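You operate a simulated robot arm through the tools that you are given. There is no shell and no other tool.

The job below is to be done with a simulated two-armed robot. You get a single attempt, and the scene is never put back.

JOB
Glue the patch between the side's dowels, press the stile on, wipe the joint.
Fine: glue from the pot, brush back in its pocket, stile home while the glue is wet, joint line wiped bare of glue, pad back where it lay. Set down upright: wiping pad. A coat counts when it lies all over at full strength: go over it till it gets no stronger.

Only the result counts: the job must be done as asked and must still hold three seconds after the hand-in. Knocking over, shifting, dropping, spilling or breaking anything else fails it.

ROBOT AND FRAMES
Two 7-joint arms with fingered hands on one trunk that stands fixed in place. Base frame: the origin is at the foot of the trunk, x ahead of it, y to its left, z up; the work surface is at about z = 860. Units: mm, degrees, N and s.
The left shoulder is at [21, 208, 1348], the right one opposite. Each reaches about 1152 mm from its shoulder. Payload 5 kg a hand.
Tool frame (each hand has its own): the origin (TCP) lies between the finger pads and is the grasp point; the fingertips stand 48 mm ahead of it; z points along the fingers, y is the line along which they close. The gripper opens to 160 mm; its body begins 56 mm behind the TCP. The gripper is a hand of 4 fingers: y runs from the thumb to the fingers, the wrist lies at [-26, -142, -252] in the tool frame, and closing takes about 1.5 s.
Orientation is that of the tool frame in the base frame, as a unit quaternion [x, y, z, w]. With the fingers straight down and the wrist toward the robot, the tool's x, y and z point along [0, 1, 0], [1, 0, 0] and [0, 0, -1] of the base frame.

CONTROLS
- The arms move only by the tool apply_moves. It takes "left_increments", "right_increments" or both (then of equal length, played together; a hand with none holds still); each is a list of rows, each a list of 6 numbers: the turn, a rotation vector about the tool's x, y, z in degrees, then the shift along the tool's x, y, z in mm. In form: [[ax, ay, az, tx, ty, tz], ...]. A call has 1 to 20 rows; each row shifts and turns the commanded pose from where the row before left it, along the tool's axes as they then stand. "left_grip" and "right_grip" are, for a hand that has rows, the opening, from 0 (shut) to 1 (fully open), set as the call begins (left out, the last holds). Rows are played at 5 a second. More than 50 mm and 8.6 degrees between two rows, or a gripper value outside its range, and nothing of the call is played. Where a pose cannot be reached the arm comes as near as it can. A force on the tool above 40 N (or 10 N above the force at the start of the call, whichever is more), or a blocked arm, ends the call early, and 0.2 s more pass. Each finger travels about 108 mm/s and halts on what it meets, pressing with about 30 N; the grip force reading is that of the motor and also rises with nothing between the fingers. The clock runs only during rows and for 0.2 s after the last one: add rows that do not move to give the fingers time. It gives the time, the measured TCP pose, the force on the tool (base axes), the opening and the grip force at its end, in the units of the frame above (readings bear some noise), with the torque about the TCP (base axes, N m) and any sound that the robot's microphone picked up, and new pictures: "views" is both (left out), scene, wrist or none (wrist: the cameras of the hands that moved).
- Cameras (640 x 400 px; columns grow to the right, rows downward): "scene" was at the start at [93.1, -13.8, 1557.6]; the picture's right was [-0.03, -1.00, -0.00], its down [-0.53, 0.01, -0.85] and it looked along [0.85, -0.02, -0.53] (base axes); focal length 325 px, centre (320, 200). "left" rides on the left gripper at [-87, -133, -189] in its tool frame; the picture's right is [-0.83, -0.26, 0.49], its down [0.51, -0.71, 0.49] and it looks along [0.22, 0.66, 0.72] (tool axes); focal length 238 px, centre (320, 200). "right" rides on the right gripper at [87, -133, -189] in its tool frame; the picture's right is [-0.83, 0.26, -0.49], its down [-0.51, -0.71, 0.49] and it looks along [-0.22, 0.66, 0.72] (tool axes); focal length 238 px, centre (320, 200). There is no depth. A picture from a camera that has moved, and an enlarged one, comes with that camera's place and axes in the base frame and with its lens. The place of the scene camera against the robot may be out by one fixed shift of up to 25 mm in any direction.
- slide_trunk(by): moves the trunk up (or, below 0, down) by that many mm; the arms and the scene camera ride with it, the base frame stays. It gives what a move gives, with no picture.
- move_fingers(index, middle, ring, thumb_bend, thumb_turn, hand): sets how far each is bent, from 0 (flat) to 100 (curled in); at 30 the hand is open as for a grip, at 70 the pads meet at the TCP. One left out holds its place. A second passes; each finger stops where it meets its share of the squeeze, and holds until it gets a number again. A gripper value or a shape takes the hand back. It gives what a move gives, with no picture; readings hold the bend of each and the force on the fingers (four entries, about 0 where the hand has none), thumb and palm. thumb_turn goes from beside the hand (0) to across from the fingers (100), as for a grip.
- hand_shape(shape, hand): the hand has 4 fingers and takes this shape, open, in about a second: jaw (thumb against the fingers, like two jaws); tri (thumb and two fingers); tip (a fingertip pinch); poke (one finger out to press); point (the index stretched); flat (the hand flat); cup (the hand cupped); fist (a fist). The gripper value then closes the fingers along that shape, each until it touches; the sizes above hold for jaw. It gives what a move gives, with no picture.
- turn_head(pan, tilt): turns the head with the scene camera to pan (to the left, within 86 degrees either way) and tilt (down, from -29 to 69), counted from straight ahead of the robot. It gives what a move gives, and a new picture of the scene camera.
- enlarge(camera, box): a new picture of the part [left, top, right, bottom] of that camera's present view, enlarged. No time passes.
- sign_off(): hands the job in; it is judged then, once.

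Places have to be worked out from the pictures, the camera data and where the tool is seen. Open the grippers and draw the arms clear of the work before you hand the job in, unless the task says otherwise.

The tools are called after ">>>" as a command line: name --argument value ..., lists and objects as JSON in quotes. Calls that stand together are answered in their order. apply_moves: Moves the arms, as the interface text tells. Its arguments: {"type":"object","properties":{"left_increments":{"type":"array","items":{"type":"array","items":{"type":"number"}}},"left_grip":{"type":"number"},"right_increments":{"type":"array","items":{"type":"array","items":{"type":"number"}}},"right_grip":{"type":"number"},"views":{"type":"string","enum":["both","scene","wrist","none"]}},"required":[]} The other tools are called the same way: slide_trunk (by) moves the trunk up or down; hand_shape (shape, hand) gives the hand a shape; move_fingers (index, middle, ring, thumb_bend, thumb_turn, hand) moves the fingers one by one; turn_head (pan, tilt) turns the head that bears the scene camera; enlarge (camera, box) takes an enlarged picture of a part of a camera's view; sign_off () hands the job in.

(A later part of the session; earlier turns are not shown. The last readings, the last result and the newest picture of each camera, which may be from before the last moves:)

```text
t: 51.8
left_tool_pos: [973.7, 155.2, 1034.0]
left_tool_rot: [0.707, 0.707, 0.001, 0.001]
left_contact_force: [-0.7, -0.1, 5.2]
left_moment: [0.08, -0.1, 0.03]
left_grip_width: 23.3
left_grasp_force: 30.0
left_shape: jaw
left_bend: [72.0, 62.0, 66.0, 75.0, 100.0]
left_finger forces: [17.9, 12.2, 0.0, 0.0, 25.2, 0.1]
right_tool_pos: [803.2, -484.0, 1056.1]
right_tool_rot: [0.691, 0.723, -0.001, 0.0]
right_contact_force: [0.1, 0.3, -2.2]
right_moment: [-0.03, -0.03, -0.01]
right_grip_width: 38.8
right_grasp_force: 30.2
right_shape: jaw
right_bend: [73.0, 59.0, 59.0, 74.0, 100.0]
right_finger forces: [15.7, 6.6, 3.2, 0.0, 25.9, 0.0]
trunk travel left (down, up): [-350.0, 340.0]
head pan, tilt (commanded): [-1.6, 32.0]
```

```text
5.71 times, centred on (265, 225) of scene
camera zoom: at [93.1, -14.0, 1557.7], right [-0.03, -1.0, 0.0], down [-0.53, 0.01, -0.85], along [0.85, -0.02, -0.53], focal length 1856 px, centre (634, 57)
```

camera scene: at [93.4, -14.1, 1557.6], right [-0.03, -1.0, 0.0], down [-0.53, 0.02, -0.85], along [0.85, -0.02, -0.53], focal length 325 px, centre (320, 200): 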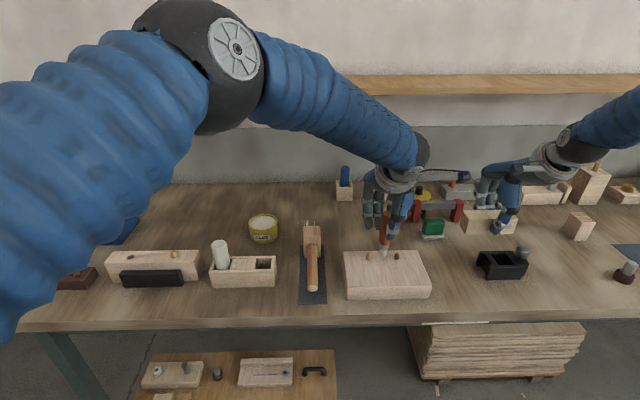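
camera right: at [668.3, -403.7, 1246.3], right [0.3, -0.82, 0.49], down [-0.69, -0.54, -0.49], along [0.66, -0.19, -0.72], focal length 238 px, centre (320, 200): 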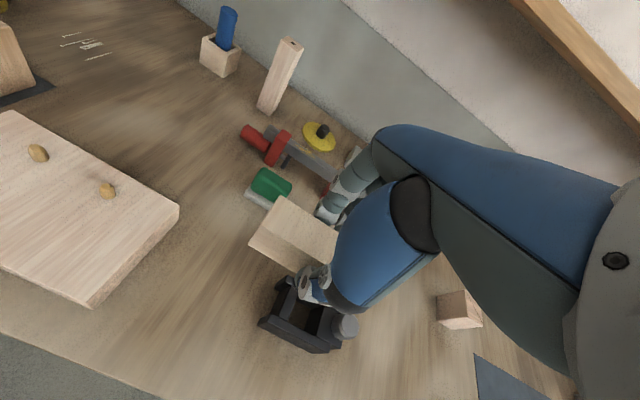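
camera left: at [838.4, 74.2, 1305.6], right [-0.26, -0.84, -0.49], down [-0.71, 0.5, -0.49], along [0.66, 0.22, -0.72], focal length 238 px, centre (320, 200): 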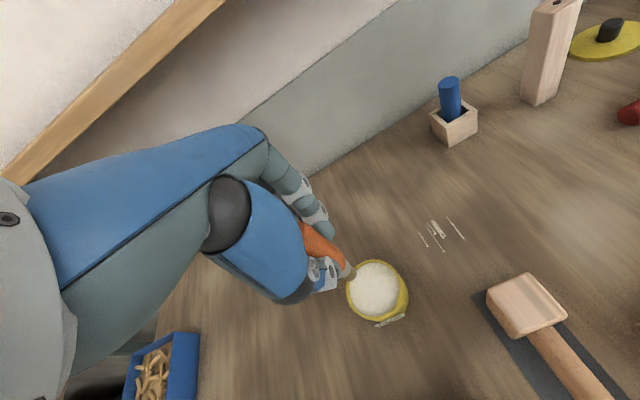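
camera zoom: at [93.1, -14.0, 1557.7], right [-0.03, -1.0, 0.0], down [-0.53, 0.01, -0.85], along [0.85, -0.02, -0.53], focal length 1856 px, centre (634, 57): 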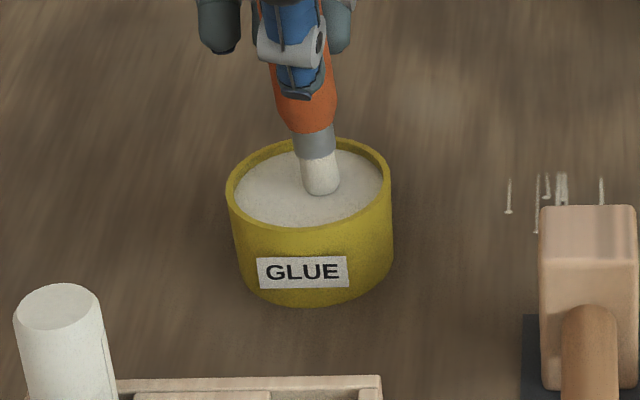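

The brush is reloaded; it now leans so its tip sits about 5 mm toward −y. I carry it back to the patch with that offset allowed for.

>>> apply_moves --left_increments '[[0, 0, 0, 0, 0, -28], [0, 0, 0, 0, 0, -28], [0, 0, 0, 0, 0, -28], [0, 0, 0, -37.7, -21.5, 0], [0, 0, 0, -37.7, -21.5, 0], [0, 0, 0, -37.7, -21.5, 0], [0, 0, 0, -37.7, -21.5, 0], [0, 0, 0, -37.7, -21.5, 0], [0, 0, 0, -37.7, -21.5, 0], [0, 0, 0, -37.7, -21.5, 0], [0, 0, 0, -37.7, -21.5, 0], [0, 0, 0, -37.7, -21.5, 0], [0, 0, 0, 0, 0, 28], [0, 0, 0, 0, 0, 28], [0, 0, 0, 0, 0, 20], [0, 0, 0, 0, 0, 6], [0, 0, 0, 0, 0, 0]]' --views "none"

>>> enlarge --camera "scene" --box '[345, 220, 435, 290]'

>>> enlarge --camera "right" --box '[20, 110, 150, 220]'

```text
t: 55.4
left_tool_pos: [778.5, -184.0, 1036.0]
left_tool_rot: [0.707, 0.707, 0.001, 0.0]
left_contact_force: [0.1, 0.3, -0.4]
left_moment: [-0.01, 0.03, -0.01]
left_grip_width: 23.1
left_grasp_force: 30.0
left_shape: jaw
left_bend: [72.0, 62.0, 66.0, 75.0, 100.0]
left_finger forces: [17.8, 11.3, 0.1, 0.0, 24.5, 0.0]
right_tool_pos: [804.7, -484.2, 1055.4]
right_tool_rot: [0.691, 0.723, -0.002, -0.002]
right_contact_force: [-0.1, -0.1, -0.9]
right_moment: [-0.04, 0.01, -0.01]
right_grip_width: 38.8
right_grasp_force: 29.8
right_shape: jaw
right_bend: [73.0, 59.0, 59.0, 74.0, 100.0]
right_finger forces: [15.8, 6.7, 3.3, 0.1, 25.8, 0.0]
trunk travel left (down, up): [-350.0, 340.0]
head pan, tilt (commanded): [-1.6, 32.0]
```

```text
5.71 times, centred on (390, 255) of scene
camera zoom: at [93.4, -14.2, 1557.6], right [-0.03, -1.0, 0.0], down [-0.53, 0.02, -0.85], along [0.85, -0.02, -0.53], focal length 1856 px, centre (-80, -114)
```

zoom: 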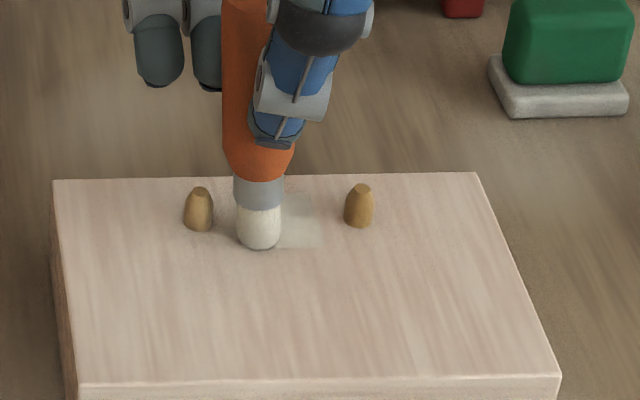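

```text
3.64 times, centred on (85, 165) of right
camera zoom: at [669.0, -405.4, 1245.0], right [0.3, -0.82, 0.49], down [-0.69, -0.54, -0.49], along [0.66, -0.19, -0.72], focal length 867 px, centre (1174, 327)
```

zoom: 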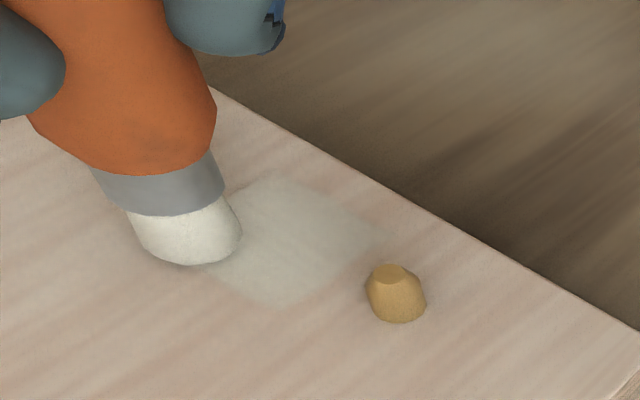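

The tip is right over the patch's near-left corner but just not touching. I lower 3 mm and run the lanes again.

>>> apply_moves --left_increments '[[0, 0, 0, 0, 0, 2], [0, 0, 0, 0, 0, 1], [0, 0, 0, 0, 0, 0]]' --views "none"

```text
t: 56.2
left_tool_pos: [779.3, -184.1, 1034.0]
left_tool_rot: [0.707, 0.707, 0.0, 0.002]
left_contact_force: [-0.3, 0.1, 15.9]
left_moment: [-0.06, -0.05, -0.03]
left_grip_width: 23.3
left_grasp_force: 30.0
left_shape: jaw
left_bend: [72.0, 62.0, 66.0, 75.0, 100.0]
left_finger forces: [19.0, 11.6, 0.0, 0.1, 27.4, 0.0]
right_tool_pos: [803.9, -483.8, 1057.9]
right_tool_rot: [0.691, 0.723, 0.0, -0.001]
right_contact_force: [-0.7, -1.3, -1.5]
right_moment: [-0.06, 0.01, 0.0]
right_grip_width: 38.8
right_grasp_force: 30.0
right_shape: jaw
right_bend: [73.0, 59.0, 59.0, 74.0, 100.0]
right_finger forces: [15.7, 6.7, 3.4, 0.0, 25.9, 0.0]
trunk travel left (down, up): [-350.0, 340.0]
head pan, tilt (commanded): [-1.6, 32.0]
```

15.9 N is more than needed; I back off 2 mm and run the four lanes.

>>> apply_moves --left_increments '[[0, 0, 0, 0, 0, -2], [0, 0, 0, -9, 0, 0], [0, 0, 0, -9, 0, 0], [0, 0, 0, -9, 0, 0], [0, 0, 0, 0, 9.3, 0], [0, 0, 0, 9, 0, 0], [0, 0, 0, 9, 0, 0], [0, 0, 0, 9, 0, 0], [0, 0, 0, 0, 9.3, 0], [0, 0, 0, -9, 0, 0], [0, 0, 0, -9, 0, 0], [0, 0, 0, -9, 0, 0], [0, 0, 0, 0, 9.4, 0], [0, 0, 0, 9, 0, 0], [0, 0, 0, 9, 0, 0], [0, 0, 0, 9, 0, 0], [0, 0, 0, 0, 0, -30], [0, 0, 0, 45, 0, 0], [0, 0, 0, 45, 0, 0], [0, 0, 0, 10, 0, 0]]' --views "none"

>>> enlarge --camera "scene" --box '[360, 235, 420, 275]'

>>> enlarge --camera "right" --box '[20, 110, 150, 220]'

```text
t: 60.4
left_tool_pos: [806.2, -83.8, 1064.0]
left_tool_rot: [0.707, 0.707, 0.001, 0.001]
left_contact_force: [-0.1, -0.7, -1.5]
left_moment: [0.04, 0.04, 0.0]
left_grip_width: 23.2
left_grasp_force: 29.7
left_shape: jaw
left_bend: [72.0, 62.0, 66.0, 76.0, 100.0]
left_finger forces: [17.7, 11.2, 0.1, 0.0, 23.9, 0.1]
right_tool_pos: [805.3, -485.3, 1055.4]
right_tool_rot: [0.691, 0.722, -0.001, -0.001]
right_contact_force: [-0.2, -0.4, -1.6]
right_moment: [0.03, -0.01, -0.01]
right_grip_width: 38.8
right_grasp_force: 30.2
right_shape: jaw
right_bend: [73.0, 59.0, 59.0, 74.0, 100.0]
right_finger forces: [15.7, 6.8, 3.4, 0.0, 25.8, 0.0]
trunk travel left (down, up): [-350.0, 340.0]
head pan, tilt (commanded): [-1.6, 32.0]
```

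```text
10.00 times, centred on (390, 255) of scene
camera zoom: at [93.9, -14.5, 1557.5], right [-0.03, -1.0, 0.0], down [-0.53, 0.02, -0.85], along [0.85, -0.02, -0.53], focal length 3249 px, centre (-380, -350)
```

zoom: 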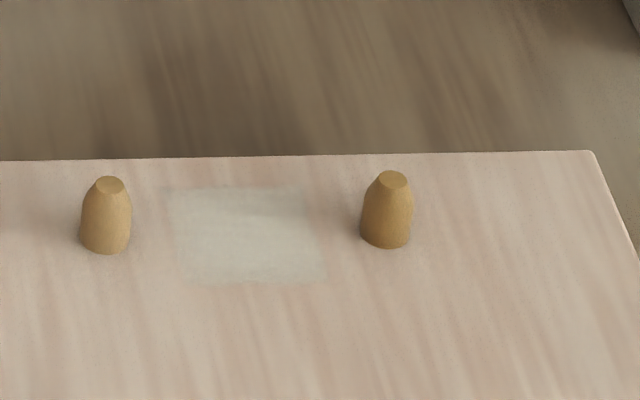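

```text
3.64 times, centred on (85, 165) of right
camera zoom: at [669.3, -405.9, 1244.6], right [0.3, -0.82, 0.49], down [-0.69, -0.54, -0.49], along [0.66, -0.19, -0.72], focal length 867 px, centre (1174, 327)
```

zoom: 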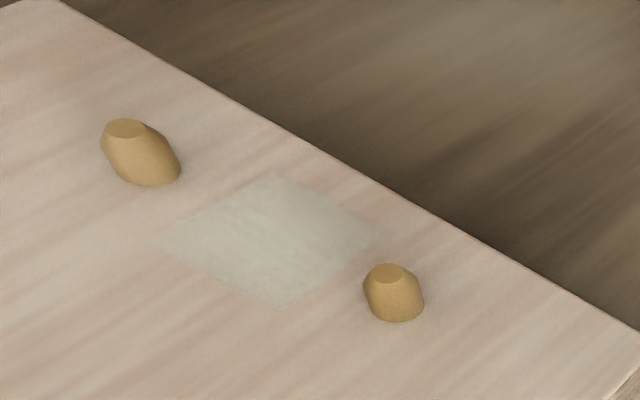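

The coat looks no stronger than before the second load, so it seems saturated. I zoom in closely to check that the edges are covered evenly.

>>> enlarge --camera "scene" --box '[372, 250, 396, 266]'

>>> enlarge --camera "right" --box '[58, 150, 108, 200]'

```text
16.00 times, centred on (384, 258) of scene
camera zoom: at [93.9, -14.5, 1557.5], right [-0.03, -1.0, 0.0], down [-0.53, 0.02, -0.85], along [0.85, -0.02, -0.53], focal length 5198 px, centre (-704, -728)
```

zoom: 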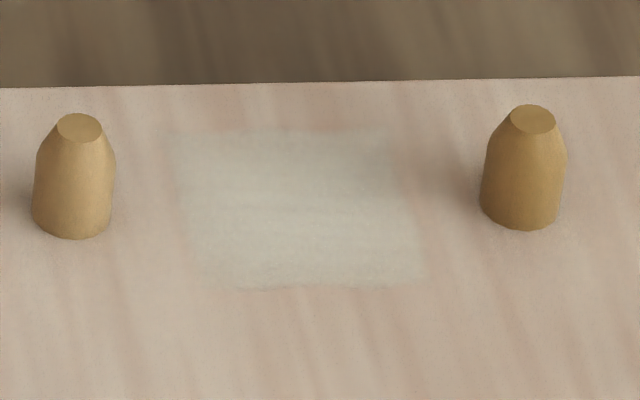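

```text
8.00 times, centred on (83, 175) of right
camera zoom: at [669.3, -405.9, 1244.6], right [0.3, -0.82, 0.49], down [-0.69, -0.54, -0.49], along [0.66, -0.19, -0.72], focal length 1907 px, centre (2216, 400)
```

zoom: 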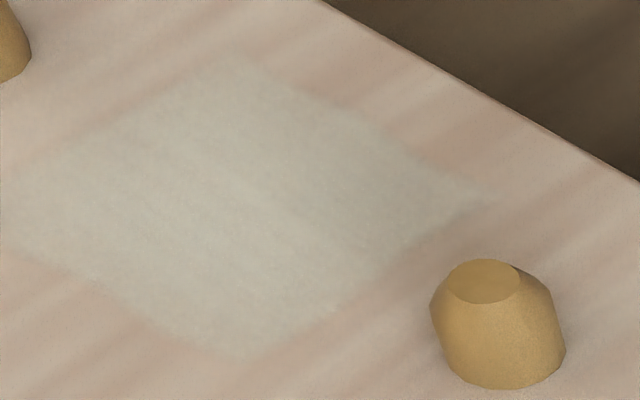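

The coat is even in both views. To be sure of the rim and corners I run one quick perimeter pass, then lift the brush away.

>>> apply_moves --left_increments '[[0, 0, 0, -32.5, -9.7, 0], [0, 0, 0, -32.5, -9.7, 0], [0, 0, 0, -32.5, -9.7, 0], [0, 0, 0, 0, 0, 28], [0, 0, 0, 0, 0, 2.3], [0, 0, 0, 0, 9.6, 0], [0, 0, 0, 0, 9.6, 0], [0, 0, 0, 0, 9.6, 0], [0, 0, 0, -11, 0, 0], [0, 0, 0, -11, 0, 0], [0, 0, 0, -11, 0, 0], [0, 0, 0, 0, -9.6, 0], [0, 0, 0, 0, -9.6, 0], [0, 0, 0, 0, -9.6, 0], [0, 0, 0, 11, 0, 0], [0, 0, 0, 11, 0, 0], [0, 0, 0, 11, 0, 0], [0, 0, 0, 0, 0, -35], [0, 0, 0, 45, 0, 0], [0, 0, 0, 45, 0, 0]]' --views "none"

>>> enlarge --camera "scene" --box '[360, 235, 420, 275]'

>>> enlarge --camera "right" --box '[20, 110, 150, 220]'

```text
t: 64.6
left_tool_pos: [777.7, -92.2, 1068.9]
left_tool_rot: [0.707, 0.707, 0.0, 0.0]
left_contact_force: [-0.9, 0.1, -1.3]
left_moment: [0.05, -0.13, 0.02]
left_grip_width: 23.0
left_grasp_force: 30.0
left_shape: jaw
left_bend: [72.0, 62.0, 66.0, 76.0, 100.0]
left_finger forces: [17.7, 11.1, 0.0, 0.0, 24.1, 0.0]
right_tool_pos: [805.7, -483.2, 1056.3]
right_tool_rot: [0.691, 0.723, 0.0, -0.001]
right_contact_force: [-0.4, 0.0, -0.5]
right_moment: [-0.05, 0.0, 0.02]
right_grip_width: 38.4
right_grasp_force: 30.1
right_shape: jaw
right_bend: [73.0, 59.0, 59.0, 74.0, 100.0]
right_finger forces: [15.8, 6.7, 3.3, 0.0, 25.9, 0.0]
trunk travel left (down, up): [-350.0, 340.0]
head pan, tilt (commanded): [-1.6, 32.0]
```

```text
10.00 times, centred on (390, 255) of scene
camera zoom: at [93.0, -13.2, 1557.6], right [-0.03, -1.0, 0.0], down [-0.53, 0.01, -0.85], along [0.85, -0.02, -0.53], focal length 3249 px, centre (-380, -350)
```

zoom: 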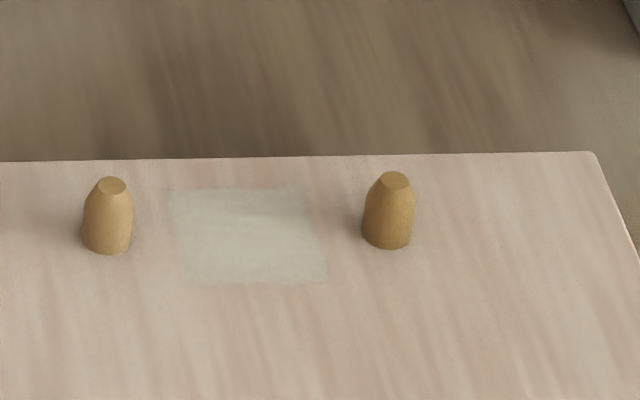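

```text
3.64 times, centred on (85, 165) of right
camera zoom: at [668.5, -404.7, 1245.6], right [0.3, -0.82, 0.49], down [-0.69, -0.54, -0.49], along [0.66, -0.19, -0.72], focal length 867 px, centre (1174, 327)
```

zoom: 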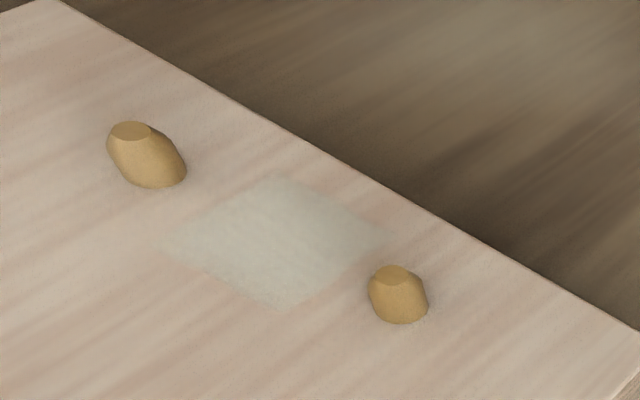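

The side may have crept a millimetre or so during that last pass, so I compare against the earlier wide right-hand view before bringing the stile in.

>>> enlarge --camera "right" --box '[0, 100, 320, 300]'

>>> enlarge --camera "scene" --box '[335, 240, 440, 305]'

```text
2.00 times, centred on (160, 200) of right
camera zoom: at [668.5, -404.7, 1245.6], right [0.3, -0.82, 0.49], down [-0.69, -0.54, -0.49], along [0.66, -0.19, -0.72], focal length 477 px, centre (640, 200)
```

zoom: 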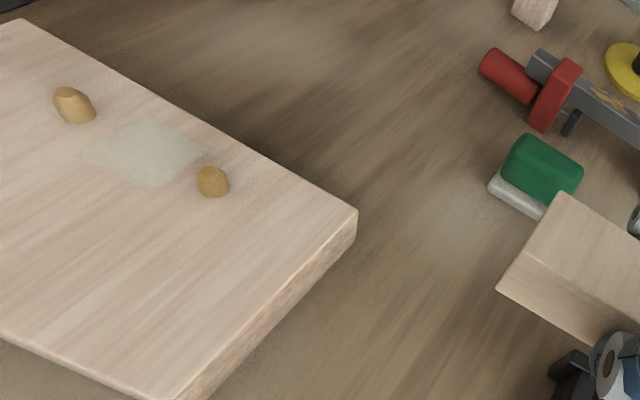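

```text
6.10 times, centred on (388, 272) of scene
camera zoom: at [93.0, -13.2, 1557.6], right [-0.03, -1.0, 0.0], down [-0.53, 0.01, -0.85], along [0.85, -0.02, -0.53], focal length 1980 px, centre (-91, -242)
```

zoom: 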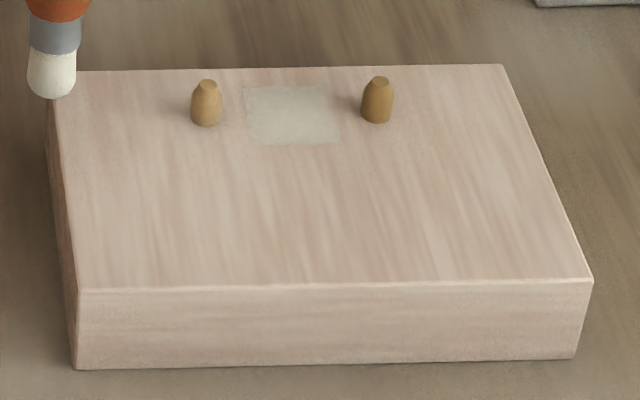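

The scene view matches the original one to within a fraction of a millimetre, so the side hasn't moved. I bring the stile back over the dowels while the left hand retreats toward the rack.

>>> apply_moves --left_increments '[[0, 0, 0, 37.5, -1.5, -8], [0, 0, 0, 37.5, -1.5, -8], [0, 0, 0, 37.5, -1.5, -8], [0, 0, 0, 37.5, -1.5, -8], [0, 0, 0, 37.5, -1.5, -8], [0, 0, 0, 37.5, -1.5, -8], [0, 0, 0, 0, 0, 0], [0, 0, 0, 0, 0, 0]]' --right_increments '[[0, 0, 0, 46.7, 0, 0], [0, 0, 0, 46.7, 0, 0], [0, 0, 0, 46.7, 0, 0], [0, 0, 0, 46.7, 0, 0], [0, 0, 0, 46.7, 0, 0], [0, 0, 0, 46.7, 0, 0], [0, 0, 0, 0, 0, 40], [0, 0, 0, 0, 0, 0]]' --views "scene"

>>> enlarge --camera "scene" --box '[355, 218, 435, 268]'

```text
t: 66.4
left_tool_pos: [768.0, 136.5, 1119.0]
left_tool_rot: [0.706, 0.708, -0.001, 0.001]
left_contact_force: [-0.9, 0.9, -0.5]
left_moment: [-0.13, -0.1, 0.03]
left_grip_width: 23.2
left_grasp_force: 29.9
left_shape: jaw
left_bend: [72.0, 62.0, 66.0, 76.0, 100.0]
left_finger forces: [17.8, 11.2, 0.1, 0.1, 24.1, 0.0]
right_tool_pos: [790.5, -203.9, 1019.9]
right_tool_rot: [0.69, 0.724, -0.002, 0.0]
right_contact_force: [-1.5, 1.5, -0.9]
right_moment: [-0.14, -0.09, -0.06]
right_grip_width: 38.8
right_grasp_force: 30.3
right_shape: jaw
right_bend: [73.0, 59.0, 59.0, 75.0, 100.0]
right_finger forces: [15.9, 6.8, 3.4, 0.1, 26.0, 0.1]
trunk travel left (down, up): [-350.0, 340.0]
head pan, tilt (commanded): [-1.6, 32.0]
camera scene: at [91.7, -11.9, 1557.7], right [-0.03, -1.0, 0.0], down [-0.53, 0.01, -0.85], along [0.85, -0.02, -0.53], focal length 325 px, centre (320, 200)
```

scene: 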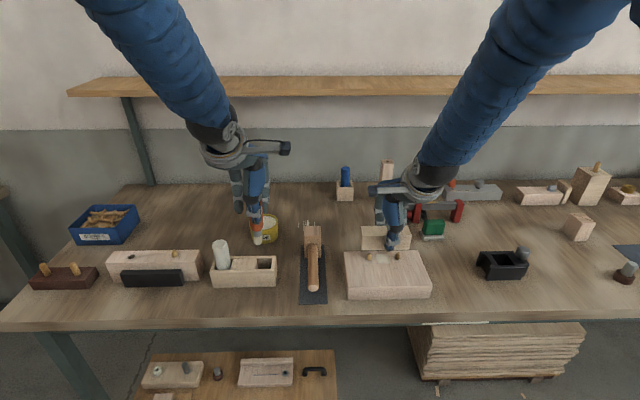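

```text
8.00 times, centred on (395, 243) of scene
camera zoom: at [91.7, -11.9, 1557.7], right [-0.03, -1.0, 0.0], down [-0.53, 0.01, -0.85], along [0.85, -0.02, -0.53], focal length 2599 px, centre (-280, -144)
```

zoom: 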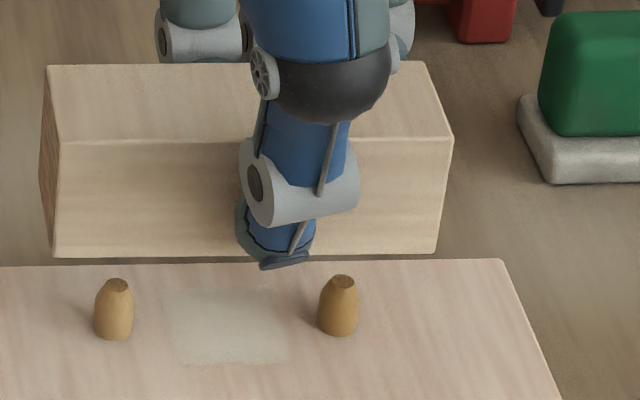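

The stile is back in line above the dowels. I lower the remaining 40 mm to the tested engaged pose.

>>> apply_moves --right_increments '[[0, 0, 0, 0, 0, 15], [0, 0, 0, 0, 0, 10], [0, 0, 0, 0, 0, 8], [0, 0, 0, 0, 0, 7], [0, 0, 0, 0, 0, 0]]' --views "none"

>>> enlarge --camera "scene" --box '[355, 228, 435, 278]'

```text
t: 67.6
left_tool_pos: [769.5, 133.7, 1118.1]
left_tool_rot: [0.707, 0.707, 0.0, 0.0]
left_contact_force: [-0.2, 0.6, -0.9]
left_moment: [0.0, 0.0, 0.01]
left_grip_width: 23.1
left_grasp_force: 29.9
left_shape: jaw
left_bend: [72.0, 62.0, 66.0, 76.0, 100.0]
left_finger forces: [17.8, 11.2, 0.0, 0.1, 24.1, 0.1]
right_tool_pos: [792.1, -205.0, 977.9]
right_tool_rot: [0.69, 0.724, 0.0, -0.001]
right_contact_force: [-0.3, -0.2, -1.8]
right_moment: [0.01, 0.0, -0.01]
right_grip_width: 38.5
right_grasp_force: 29.9
right_shape: jaw
right_bend: [73.0, 59.0, 59.0, 75.0, 100.0]
right_finger forces: [15.8, 6.8, 3.4, 0.1, 25.9, 0.0]
trunk travel left (down, up): [-350.0, 340.0]
head pan, tilt (commanded): [-1.6, 32.0]
```

```text
8.00 times, centred on (395, 253) of scene
camera zoom: at [93.4, -13.6, 1557.6], right [-0.03, -1.0, 0.0], down [-0.53, 0.01, -0.85], along [0.85, -0.02, -0.53], focal length 2599 px, centre (-280, -224)
```

zoom: 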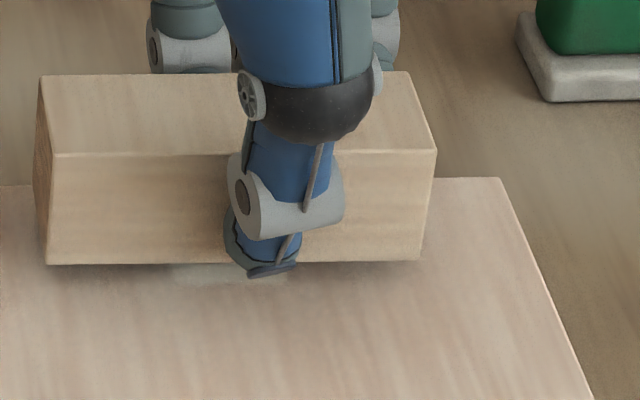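

It is engaged with no side load. I push down the last ~10 mm in small steps, watching for the bottoming force.

>>> apply_moves --right_increments '[[0, 0, 0, 0, 0, 3], [0, 0, 0, 0, 0, 3], [0, 0, 0, 0, 0, 3], [0, 0, 0, 0, 0, 0]]' --views "none"

>>> enlarge --camera "scene" --box '[355, 228, 435, 278]'

>>> enlarge --camera "left" --box '[520, 140, 620, 220]'

```text
t: 68.6
left_tool_pos: [769.7, 134.2, 1118.4]
left_tool_rot: [0.707, 0.707, 0.001, 0.001]
left_contact_force: [0.1, 0.2, -0.2]
left_moment: [-0.01, 0.02, -0.02]
left_grip_width: 23.3
left_grasp_force: 30.0
left_shape: jaw
left_bend: [72.0, 62.0, 66.0, 76.0, 100.0]
left_finger forces: [17.8, 11.1, 0.0, 0.0, 24.1, 0.0]
right_tool_pos: [793.5, -205.5, 970.0]
right_tool_rot: [0.691, 0.723, -0.001, -0.001]
right_contact_force: [-0.8, -1.5, 7.5]
right_moment: [0.07, 0.07, 0.1]
right_grip_width: 39.1
right_grasp_force: 30.0
right_shape: jaw
right_bend: [73.0, 59.0, 59.0, 74.0, 100.0]
right_finger forces: [16.6, 7.2, 3.6, 0.1, 28.6, 0.1]
trunk travel left (down, up): [-350.0, 340.0]
head pan, tilt (commanded): [-1.6, 32.0]
```

```text
8.00 times, centred on (395, 253) of scene
camera zoom: at [92.8, -13.5, 1557.6], right [-0.03, -1.0, 0.0], down [-0.53, 0.01, -0.85], along [0.85, -0.02, -0.53], focal length 2599 px, centre (-280, -224)
```

zoom: 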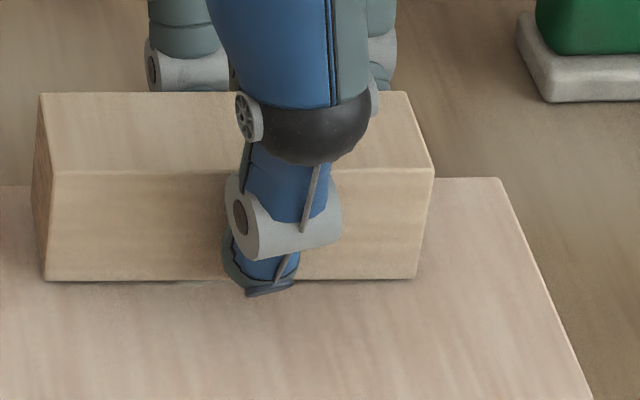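

```text
5.00 times, centred on (570, 180) of left
camera zoom: at [635.0, 46.2, 1307.9], right [-0.26, -0.83, -0.49], down [-0.71, 0.51, -0.49], along [0.66, 0.22, -0.72], focal length 1192 px, centre (-930, 300)
```

zoom: 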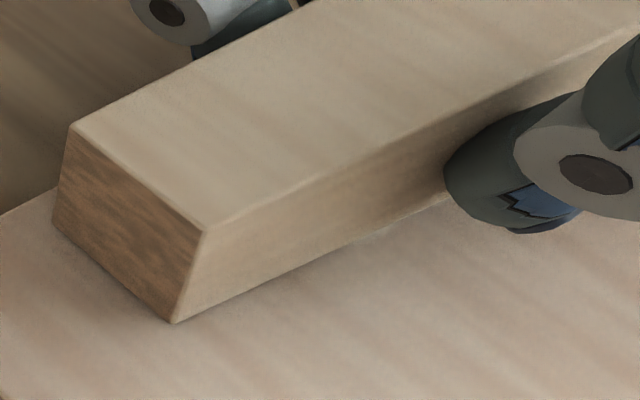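

The resistance starts (7.5 N) right where the stile should seat. I press 3 mm further to bring it fully home.

>>> apply_moves --right_increments '[[0, 0, 0, 0, 0, 1.5], [0, 0, 0, 0, 0, 1.5], [0, 0, 0, 0, 0, 0], [0, 0, 0, 0, 0, 0]]' --views "none"

>>> enlarge --camera "scene" --box '[355, 228, 435, 278]'

>>> enlarge --camera "left" --box '[520, 140, 620, 220]'

>>> enlarge --camera "right" --box '[180, 190, 340, 330]'

```text
t: 69.6
left_tool_pos: [767.7, 133.5, 1120.6]
left_tool_rot: [0.707, 0.708, 0.0, 0.001]
left_contact_force: [0.2, -0.8, -0.4]
left_moment: [-0.02, 0.01, 0.01]
left_grip_width: 23.2
left_grasp_force: 30.7
left_shape: jaw
left_bend: [72.0, 62.0, 66.0, 76.0, 100.0]
left_finger forces: [17.7, 11.0, 0.1, 0.0, 24.1, 0.0]
right_tool_pos: [792.6, -205.8, 969.2]
right_tool_rot: [0.691, 0.723, 0.0, 0.001]
right_contact_force: [-0.7, -1.1, 23.6]
right_moment: [-0.05, 0.11, 0.09]
right_grip_width: 39.3
right_grasp_force: 30.3
right_shape: jaw
right_bend: [73.0, 59.0, 59.0, 75.0, 100.0]
right_finger forces: [18.2, 8.3, 4.0, 0.0, 31.4, 0.0]
trunk travel left (down, up): [-350.0, 340.0]
head pan, tilt (commanded): [-1.6, 32.0]
```

```text
8.00 times, centred on (395, 253) of scene
camera zoom: at [91.4, -13.2, 1557.8], right [-0.03, -1.0, 0.0], down [-0.53, 0.01, -0.85], along [0.85, -0.02, -0.53], focal length 2599 px, centre (-280, -224)
```

zoom: 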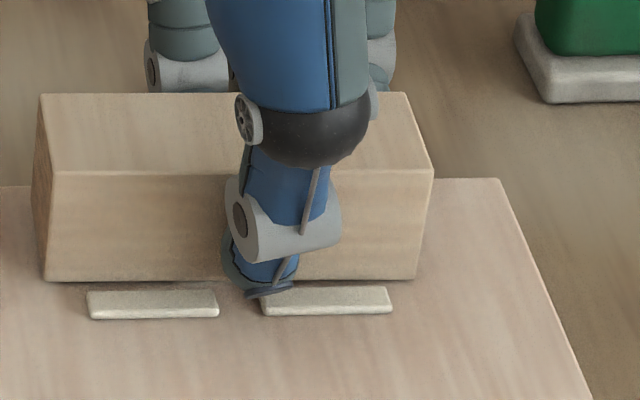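

```text
5.00 times, centred on (570, 180) of left
camera zoom: at [633.9, 46.5, 1308.7], right [-0.26, -0.83, -0.49], down [-0.71, 0.51, -0.49], along [0.66, 0.22, -0.72], focal length 1192 px, centre (-930, 300)
```

zoom: 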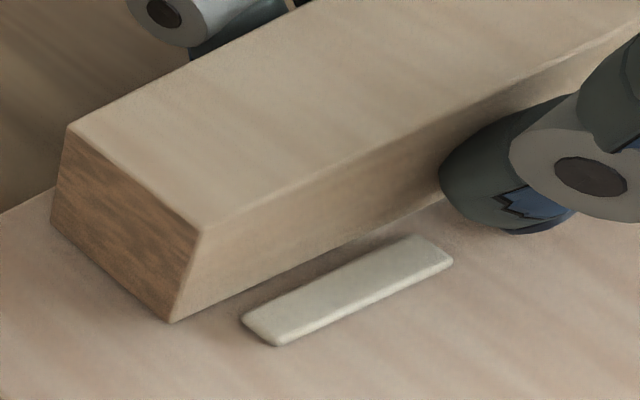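

```text
2.86 times, centred on (260, 260) of right
camera zoom: at [656.0, -126.2, 1157.3], right [0.3, -0.82, 0.49], down [-0.68, -0.54, -0.49], along [0.67, -0.19, -0.72], focal length 681 px, centre (491, 29)
```

zoom: 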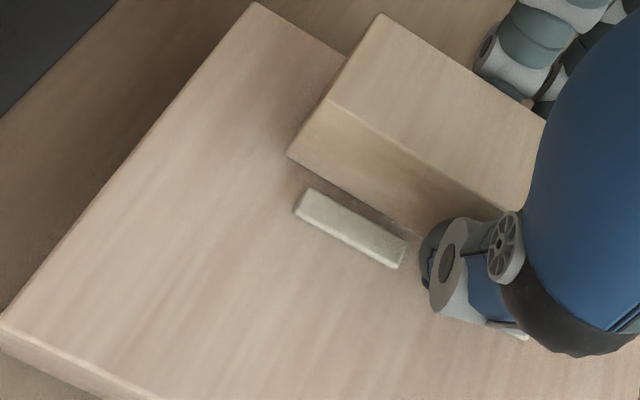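

Two beads of glue squeezed out along the front of the joint, meaning the stile is home while the glue is wet. I ease the downward push and then open the right hand.

>>> apply_moves --right_increments '[[0, 0, 0, 0, 0, -1.5], [0, 0, 0, 0, 0, -1], [0, 0, 0, 0, 0, 0]]' --views "none"

>>> apply_moves --right_increments '[[0, 0, 0, 0, 0, 0], [0, 0, 0, 0, 0, 0], [0, 0, 0, 0, 0, 0], [0, 0, 0, 0, 0, 0], [0, 0, 0, 0, 0, 0]]' --right_grip 0.6 --views "none"

>>> enlarge --camera "scene" --box '[355, 228, 435, 278]'

```text
t: 70.4
left_tool_pos: [769.0, 133.3, 1117.9]
left_tool_rot: [0.707, 0.707, 0.0, 0.0]
left_contact_force: [0.1, 0.1, -0.7]
left_moment: [-0.05, -0.01, 0.01]
left_grip_width: 23.1
left_grasp_force: 29.8
left_shape: jaw
left_bend: [72.0, 62.0, 66.0, 76.0, 100.0]
left_finger forces: [17.7, 11.1, 0.0, 0.0, 24.0, 0.0]
right_tool_pos: [792.8, -205.8, 969.6]
right_tool_rot: [0.691, 0.723, -0.001, -0.001]
right_contact_force: [6.3, -0.9, 9.6]
right_moment: [-0.04, -0.31, 0.05]
right_grip_width: 39.4
right_grasp_force: 29.9
right_shape: jaw
right_bend: [73.0, 59.0, 59.0, 75.0, 100.0]
right_finger forces: [19.9, 8.9, 4.7, 0.0, 27.1, 0.0]
trunk travel left (down, up): [-350.0, 340.0]
head pan, tilt (commanded): [-1.6, 32.0]
```

```text
t: 71.6
left_tool_pos: [769.1, 133.3, 1118.8]
left_tool_rot: [0.707, 0.707, 0.001, 0.001]
left_contact_force: [-1.3, 0.0, 0.7]
left_moment: [-0.01, 0.01, 0.02]
left_grip_width: 23.2
left_grasp_force: 29.8
left_shape: jaw
left_bend: [72.0, 62.0, 66.0, 76.0, 100.0]
left_finger forces: [17.8, 11.1, 0.1, 0.0, 24.1, 0.0]
right_tool_pos: [793.3, -206.1, 970.4]
right_tool_rot: [0.691, 0.723, -0.002, -0.001]
right_contact_force: [0.5, 0.3, 0.5]
right_moment: [0.01, 0.0, 0.01]
right_grip_width: 95.4
right_grasp_force: 0.0
right_shape: jaw
right_bend: [73.0, 41.0, 38.0, 65.0, 100.0]
right_finger forces: [0.0, 0.0, 0.0, 0.0, 0.1, 0.1]
trunk travel left (down, up): [-350.0, 340.0]
head pan, tilt (commanded): [-1.6, 32.0]
```

```text
8.00 times, centred on (395, 253) of scene
camera zoom: at [93.2, -13.6, 1557.6], right [-0.03, -1.0, 0.0], down [-0.53, 0.01, -0.85], along [0.85, -0.02, -0.53], focal length 2599 px, centre (-280, -224)
```

zoom: 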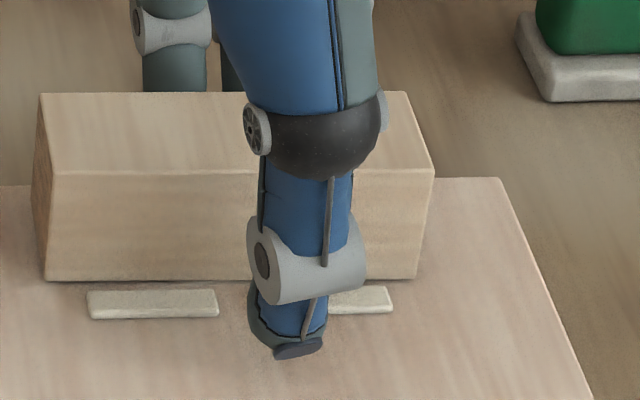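

The hand opened except the index finger, which still reads 73. I look at it before moving.

>>> enlarge --camera "right" --box '[200, 120, 440, 340]'

>>> enlarge --camera "left" --box '[500, 60, 640, 220]'

>>> apply_moves --right_increments '[[0, 0, 0, 0, 0, 0], [0, 0, 0, 0, 0, 0]]' --views "none"

```text
1.82 times, centred on (320, 230) of right
camera zoom: at [656.4, -126.1, 1158.2], right [0.3, -0.82, 0.49], down [-0.69, -0.54, -0.49], along [0.66, -0.19, -0.72], focal length 433 px, centre (320, 146)
```

zoom: 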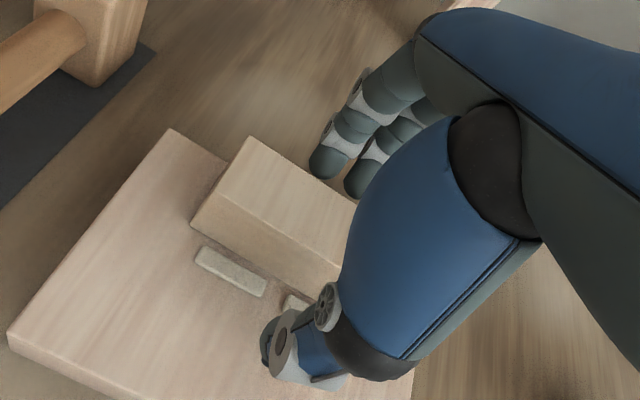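

```text
2.50 times, centred on (570, 140) of left
camera zoom: at [635.4, 46.1, 1307.8], right [-0.26, -0.83, -0.49], down [-0.71, 0.51, -0.49], along [0.66, 0.22, -0.72], focal length 596 px, centre (-305, 350)
```

zoom: 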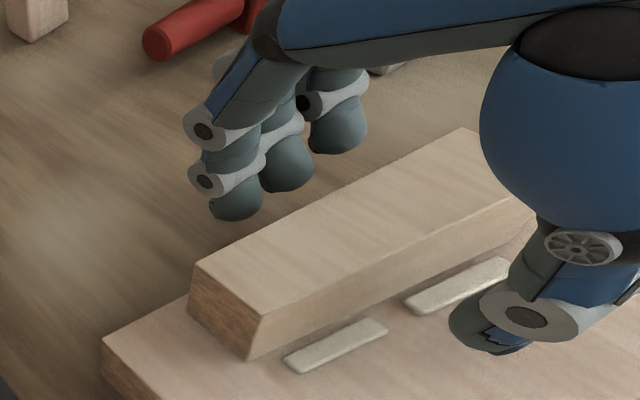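

```text
t: 72.2
left_tool_pos: [768.3, 134.4, 1118.7]
left_tool_rot: [0.707, 0.707, 0.0, 0.0]
left_contact_force: [-0.7, -0.8, -0.6]
left_moment: [-0.01, 0.0, 0.01]
left_grip_width: 23.3
left_grasp_force: 30.2
left_shape: jaw
left_bend: [72.0, 62.0, 66.0, 76.0, 100.0]
left_finger forces: [17.8, 11.1, 0.0, 0.0, 24.0, 0.1]
right_tool_pos: [793.0, -205.3, 969.2]
right_tool_rot: [0.691, 0.723, 0.0, 0.0]
right_contact_force: [-0.2, 0.3, 0.0]
right_moment: [-0.03, 0.0, 0.0]
right_grip_width: 95.3
right_grasp_force: 0.1
right_shape: jaw
right_bend: [73.0, 41.0, 38.0, 65.0, 100.0]
right_finger forces: [0.0, 0.0, 0.1, 0.0, 0.0, 0.0]
trunk travel left (down, up): [-350.0, 340.0]
head pan, tilt (commanded): [-1.6, 32.0]
```

The fingers and thumb are all clear of the stile. I lift the right hand straight up.

>>> apply_moves --right_increments '[[0, 0, 0, 0, 0, -20], [0, 0, 0, 0, 0, -30], [0, 0, 0, 0, 0, -40], [0, 0, 0, 0, 0, -40], [0, 0, 0, 0, 0, 0]]' --views "both"

>>> enlarge --camera "scene" --box '[345, 218, 445, 298]'

>>> enlarge --camera "scene" --box '[220, 190, 300, 290]'

```text
t: 73.4
left_tool_pos: [770.3, 133.8, 1118.1]
left_tool_rot: [0.708, 0.706, 0.0, 0.0]
left_contact_force: [0.5, 0.5, -0.4]
left_moment: [0.0, 0.05, -0.03]
left_grip_width: 23.0
left_grasp_force: 30.1
left_shape: jaw
left_bend: [72.0, 62.0, 66.0, 76.0, 100.0]
left_finger forces: [17.8, 11.1, 0.1, 0.1, 24.1, 0.1]
right_tool_pos: [794.4, -206.4, 1098.9]
right_tool_rot: [0.691, 0.723, -0.001, 0.0]
right_contact_force: [1.0, 0.9, 0.0]
right_moment: [0.0, 0.01, 0.04]
right_grip_width: 95.7
right_grasp_force: 0.0
right_shape: jaw
right_bend: [73.0, 41.0, 38.0, 65.0, 100.0]
right_finger forces: [0.1, 0.1, 0.0, 0.1, 0.0, 0.1]
trunk travel left (down, up): [-350.0, 340.0]
head pan, tilt (commanded): [-1.6, 32.0]
camera scene: at [94.4, -13.7, 1557.4], right [-0.03, -1.0, 0.0], down [-0.53, 0.01, -0.85], along [0.85, -0.02, -0.53], focal length 325 px, centre (320, 200)
camera right: at [659.2, -127.1, 1288.0], right [0.3, -0.82, 0.49], down [-0.69, -0.54, -0.49], along [0.66, -0.19, -0.73], focal length 238 px, centre (320, 200)
```

scene: 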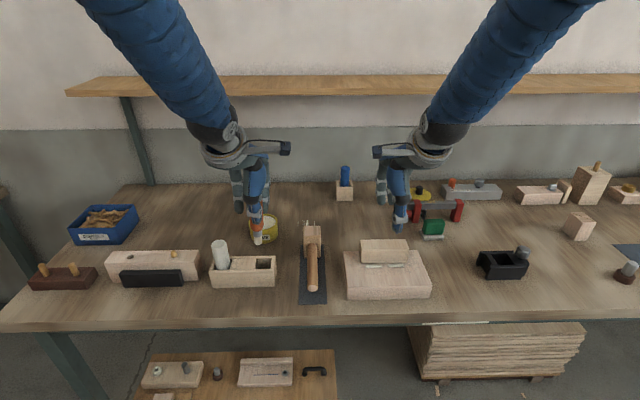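
right: 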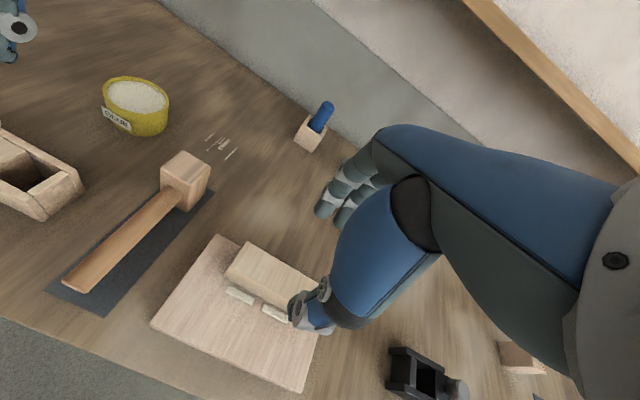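

```text
5.00 times, centred on (395, 258) of scene
camera zoom: at [94.4, -13.7, 1557.4], right [-0.03, -1.0, 0.0], down [-0.53, 0.01, -0.85], along [0.85, -0.02, -0.53], focal length 1624 px, centre (-55, -90)
```

zoom: 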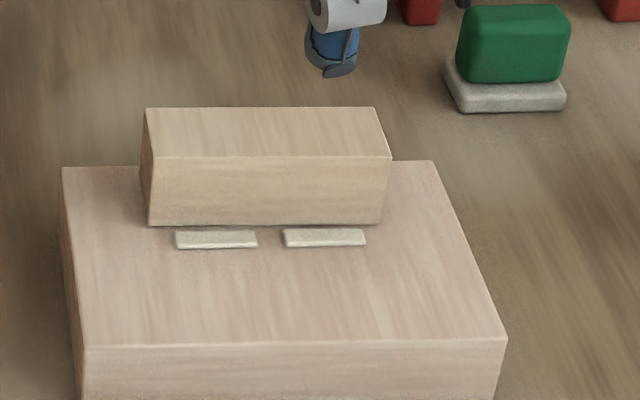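

```text
4.00 times, centred on (260, 240) of scene
camera zoom: at [94.4, -13.7, 1557.4], right [-0.03, -1.0, 0.0], down [-0.53, 0.01, -0.85], along [0.85, -0.02, -0.53], focal length 1300 px, centre (560, 40)
```

zoom: 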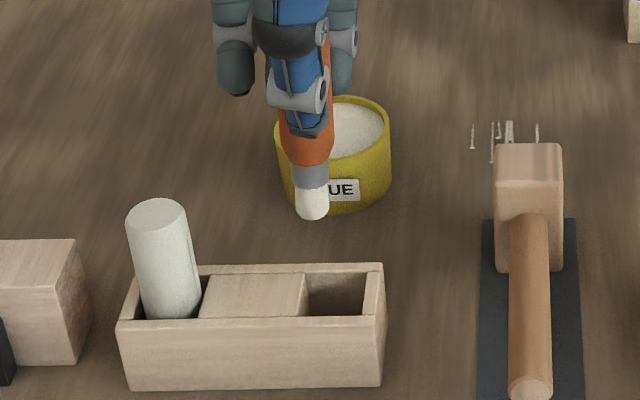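

The stile sits home, with two glue beads in front of the joint line. Next I look at the rack pocket and brush from the left camera to put the brush back.

>>> enlarge --camera "left" --box '[280, 220, 420, 340]'

>>> enlarge --camera "scene" --box '[205, 215, 285, 290]'

>>> enlarge --camera "right" --box '[0, 110, 100, 230]'

```text
3.33 times, centred on (350, 280) of left
camera zoom: at [636.4, 46.0, 1307.1], right [-0.26, -0.83, -0.49], down [-0.71, 0.51, -0.49], along [0.66, 0.22, -0.72], focal length 794 px, centre (220, -67)
```

zoom: 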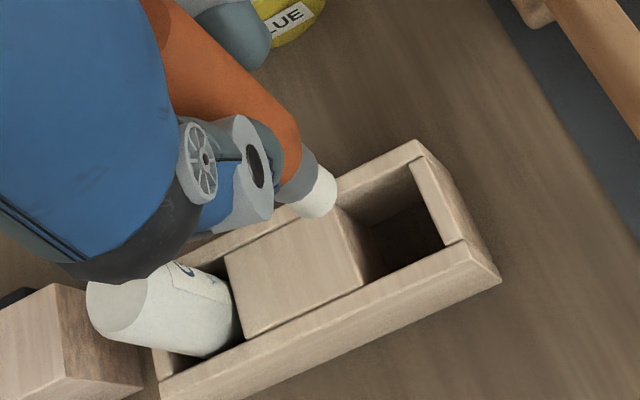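

```text
5.33 times, centred on (245, 252) of scene
camera zoom: at [94.4, -13.7, 1557.4], right [-0.03, -1.0, 0.0], down [-0.53, 0.01, -0.85], along [0.85, -0.02, -0.53], focal length 1733 px, centre (720, -80)
```

zoom: 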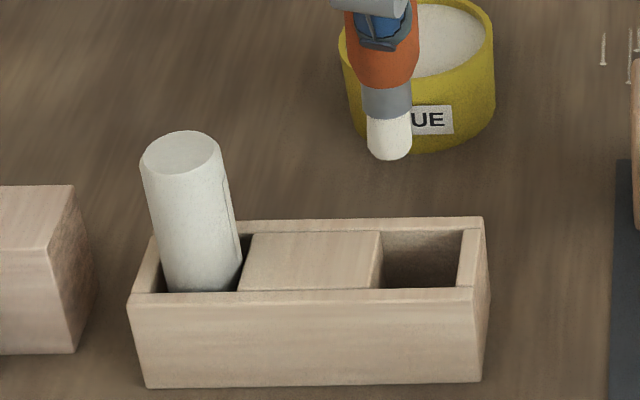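

```text
3.33 times, centred on (50, 170) of right
camera zoom: at [659.2, -127.1, 1288.0], right [0.3, -0.82, 0.49], down [-0.69, -0.54, -0.49], along [0.66, -0.19, -0.73], focal length 794 px, centre (1220, 300)
```

zoom: 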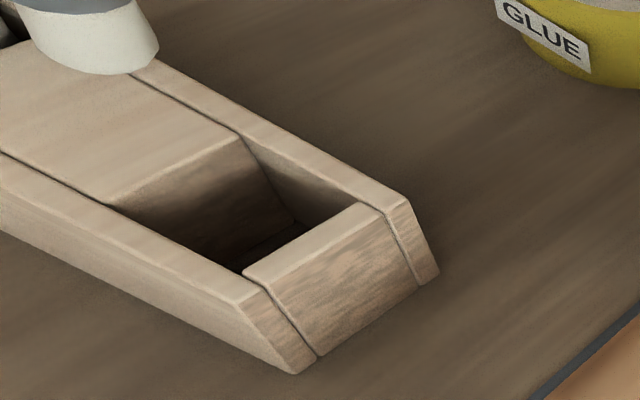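

The pocket is about 43 mm square, centred near (771, 133). The brush now leans slightly in the hand (tip about −4 mm in x, +3 in y), so I tilt the hand to stand it vertical again, centre it, and lower the tip into the pocket mouth.

>>> apply_moves --left_increments '[[-1.9, -1.6, 0, -2.3, -1.5, 0], [0, 0, 0, 0, 0, 20], [0, 0, 0, 0, 0, 25], [0, 0, 0, 0, 0, 20], [0, 0, 0, 0, 0, 0]]' --views "none"

>>> enlarge --camera "scene" --box '[225, 225, 285, 285]'

>>> enlarge --camera "left" --box '[280, 200, 400, 320]'

>>> enlarge --camera "right" --box '[0, 90, 100, 220]'

```text
t: 74.6
left_tool_pos: [768.7, 128.4, 1054.6]
left_tool_rot: [0.708, 0.706, 0.003, 0.022]
left_contact_force: [0.4, -0.4, -0.6]
left_moment: [0.02, 0.02, 0.06]
left_grip_width: 23.2
left_grasp_force: 29.6
left_shape: jaw
left_bend: [72.0, 62.0, 66.0, 76.0, 100.0]
left_finger forces: [17.6, 11.0, 0.0, 0.1, 24.1, 0.0]
right_tool_pos: [792.4, -205.4, 1099.9]
right_tool_rot: [0.691, 0.723, -0.001, -0.001]
right_contact_force: [-0.3, -0.7, 0.2]
right_moment: [-0.03, -0.02, -0.01]
right_grip_width: 95.7
right_grasp_force: 0.0
right_shape: jaw
right_bend: [73.0, 41.0, 38.0, 65.0, 100.0]
right_finger forces: [0.0, 0.1, 0.0, 0.1, 0.0, 0.0]
trunk travel left (down, up): [-350.0, 340.0]
head pan, tilt (commanded): [-1.6, 32.0]
```

```text
6.67 times, centred on (255, 255) of scene
camera zoom: at [92.8, -13.6, 1557.6], right [-0.03, -1.0, 0.0], down [-0.53, 0.01, -0.85], along [0.85, -0.02, -0.53], focal length 2166 px, centre (753, -167)
```

zoom: 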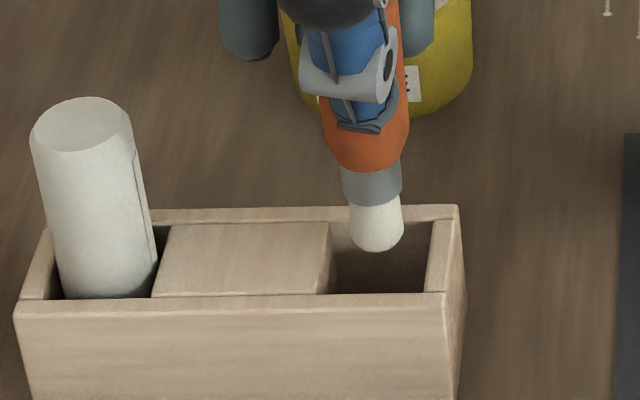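

```text
3.33 times, centred on (340, 260) of left
camera zoom: at [627.7, 46.9, 1241.3], right [-0.24, -0.85, -0.47], down [-0.69, 0.49, -0.53], along [0.68, 0.2, -0.71], focal length 794 px, centre (253, 0)
```

zoom: 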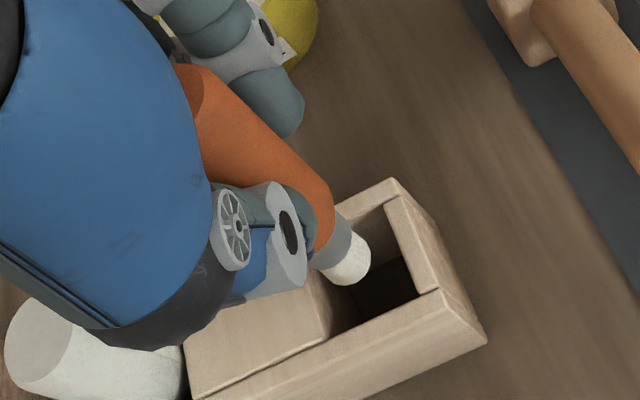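

```text
3.08 times, centred on (50, 155) of right
camera zoom: at [657.8, -126.8, 1288.6], right [0.3, -0.82, 0.49], down [-0.69, -0.54, -0.49], along [0.66, -0.19, -0.72], focal length 733 px, centre (1151, 338)
```

zoom: 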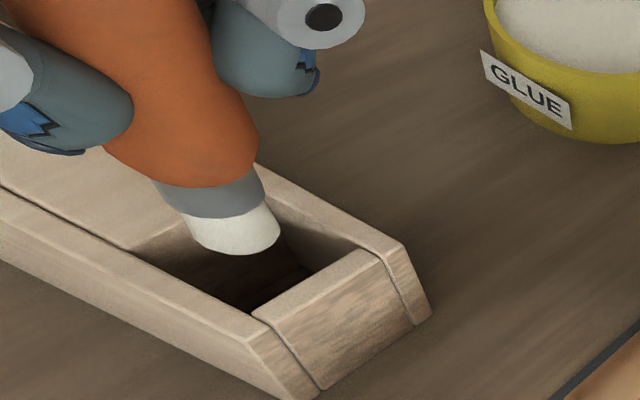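

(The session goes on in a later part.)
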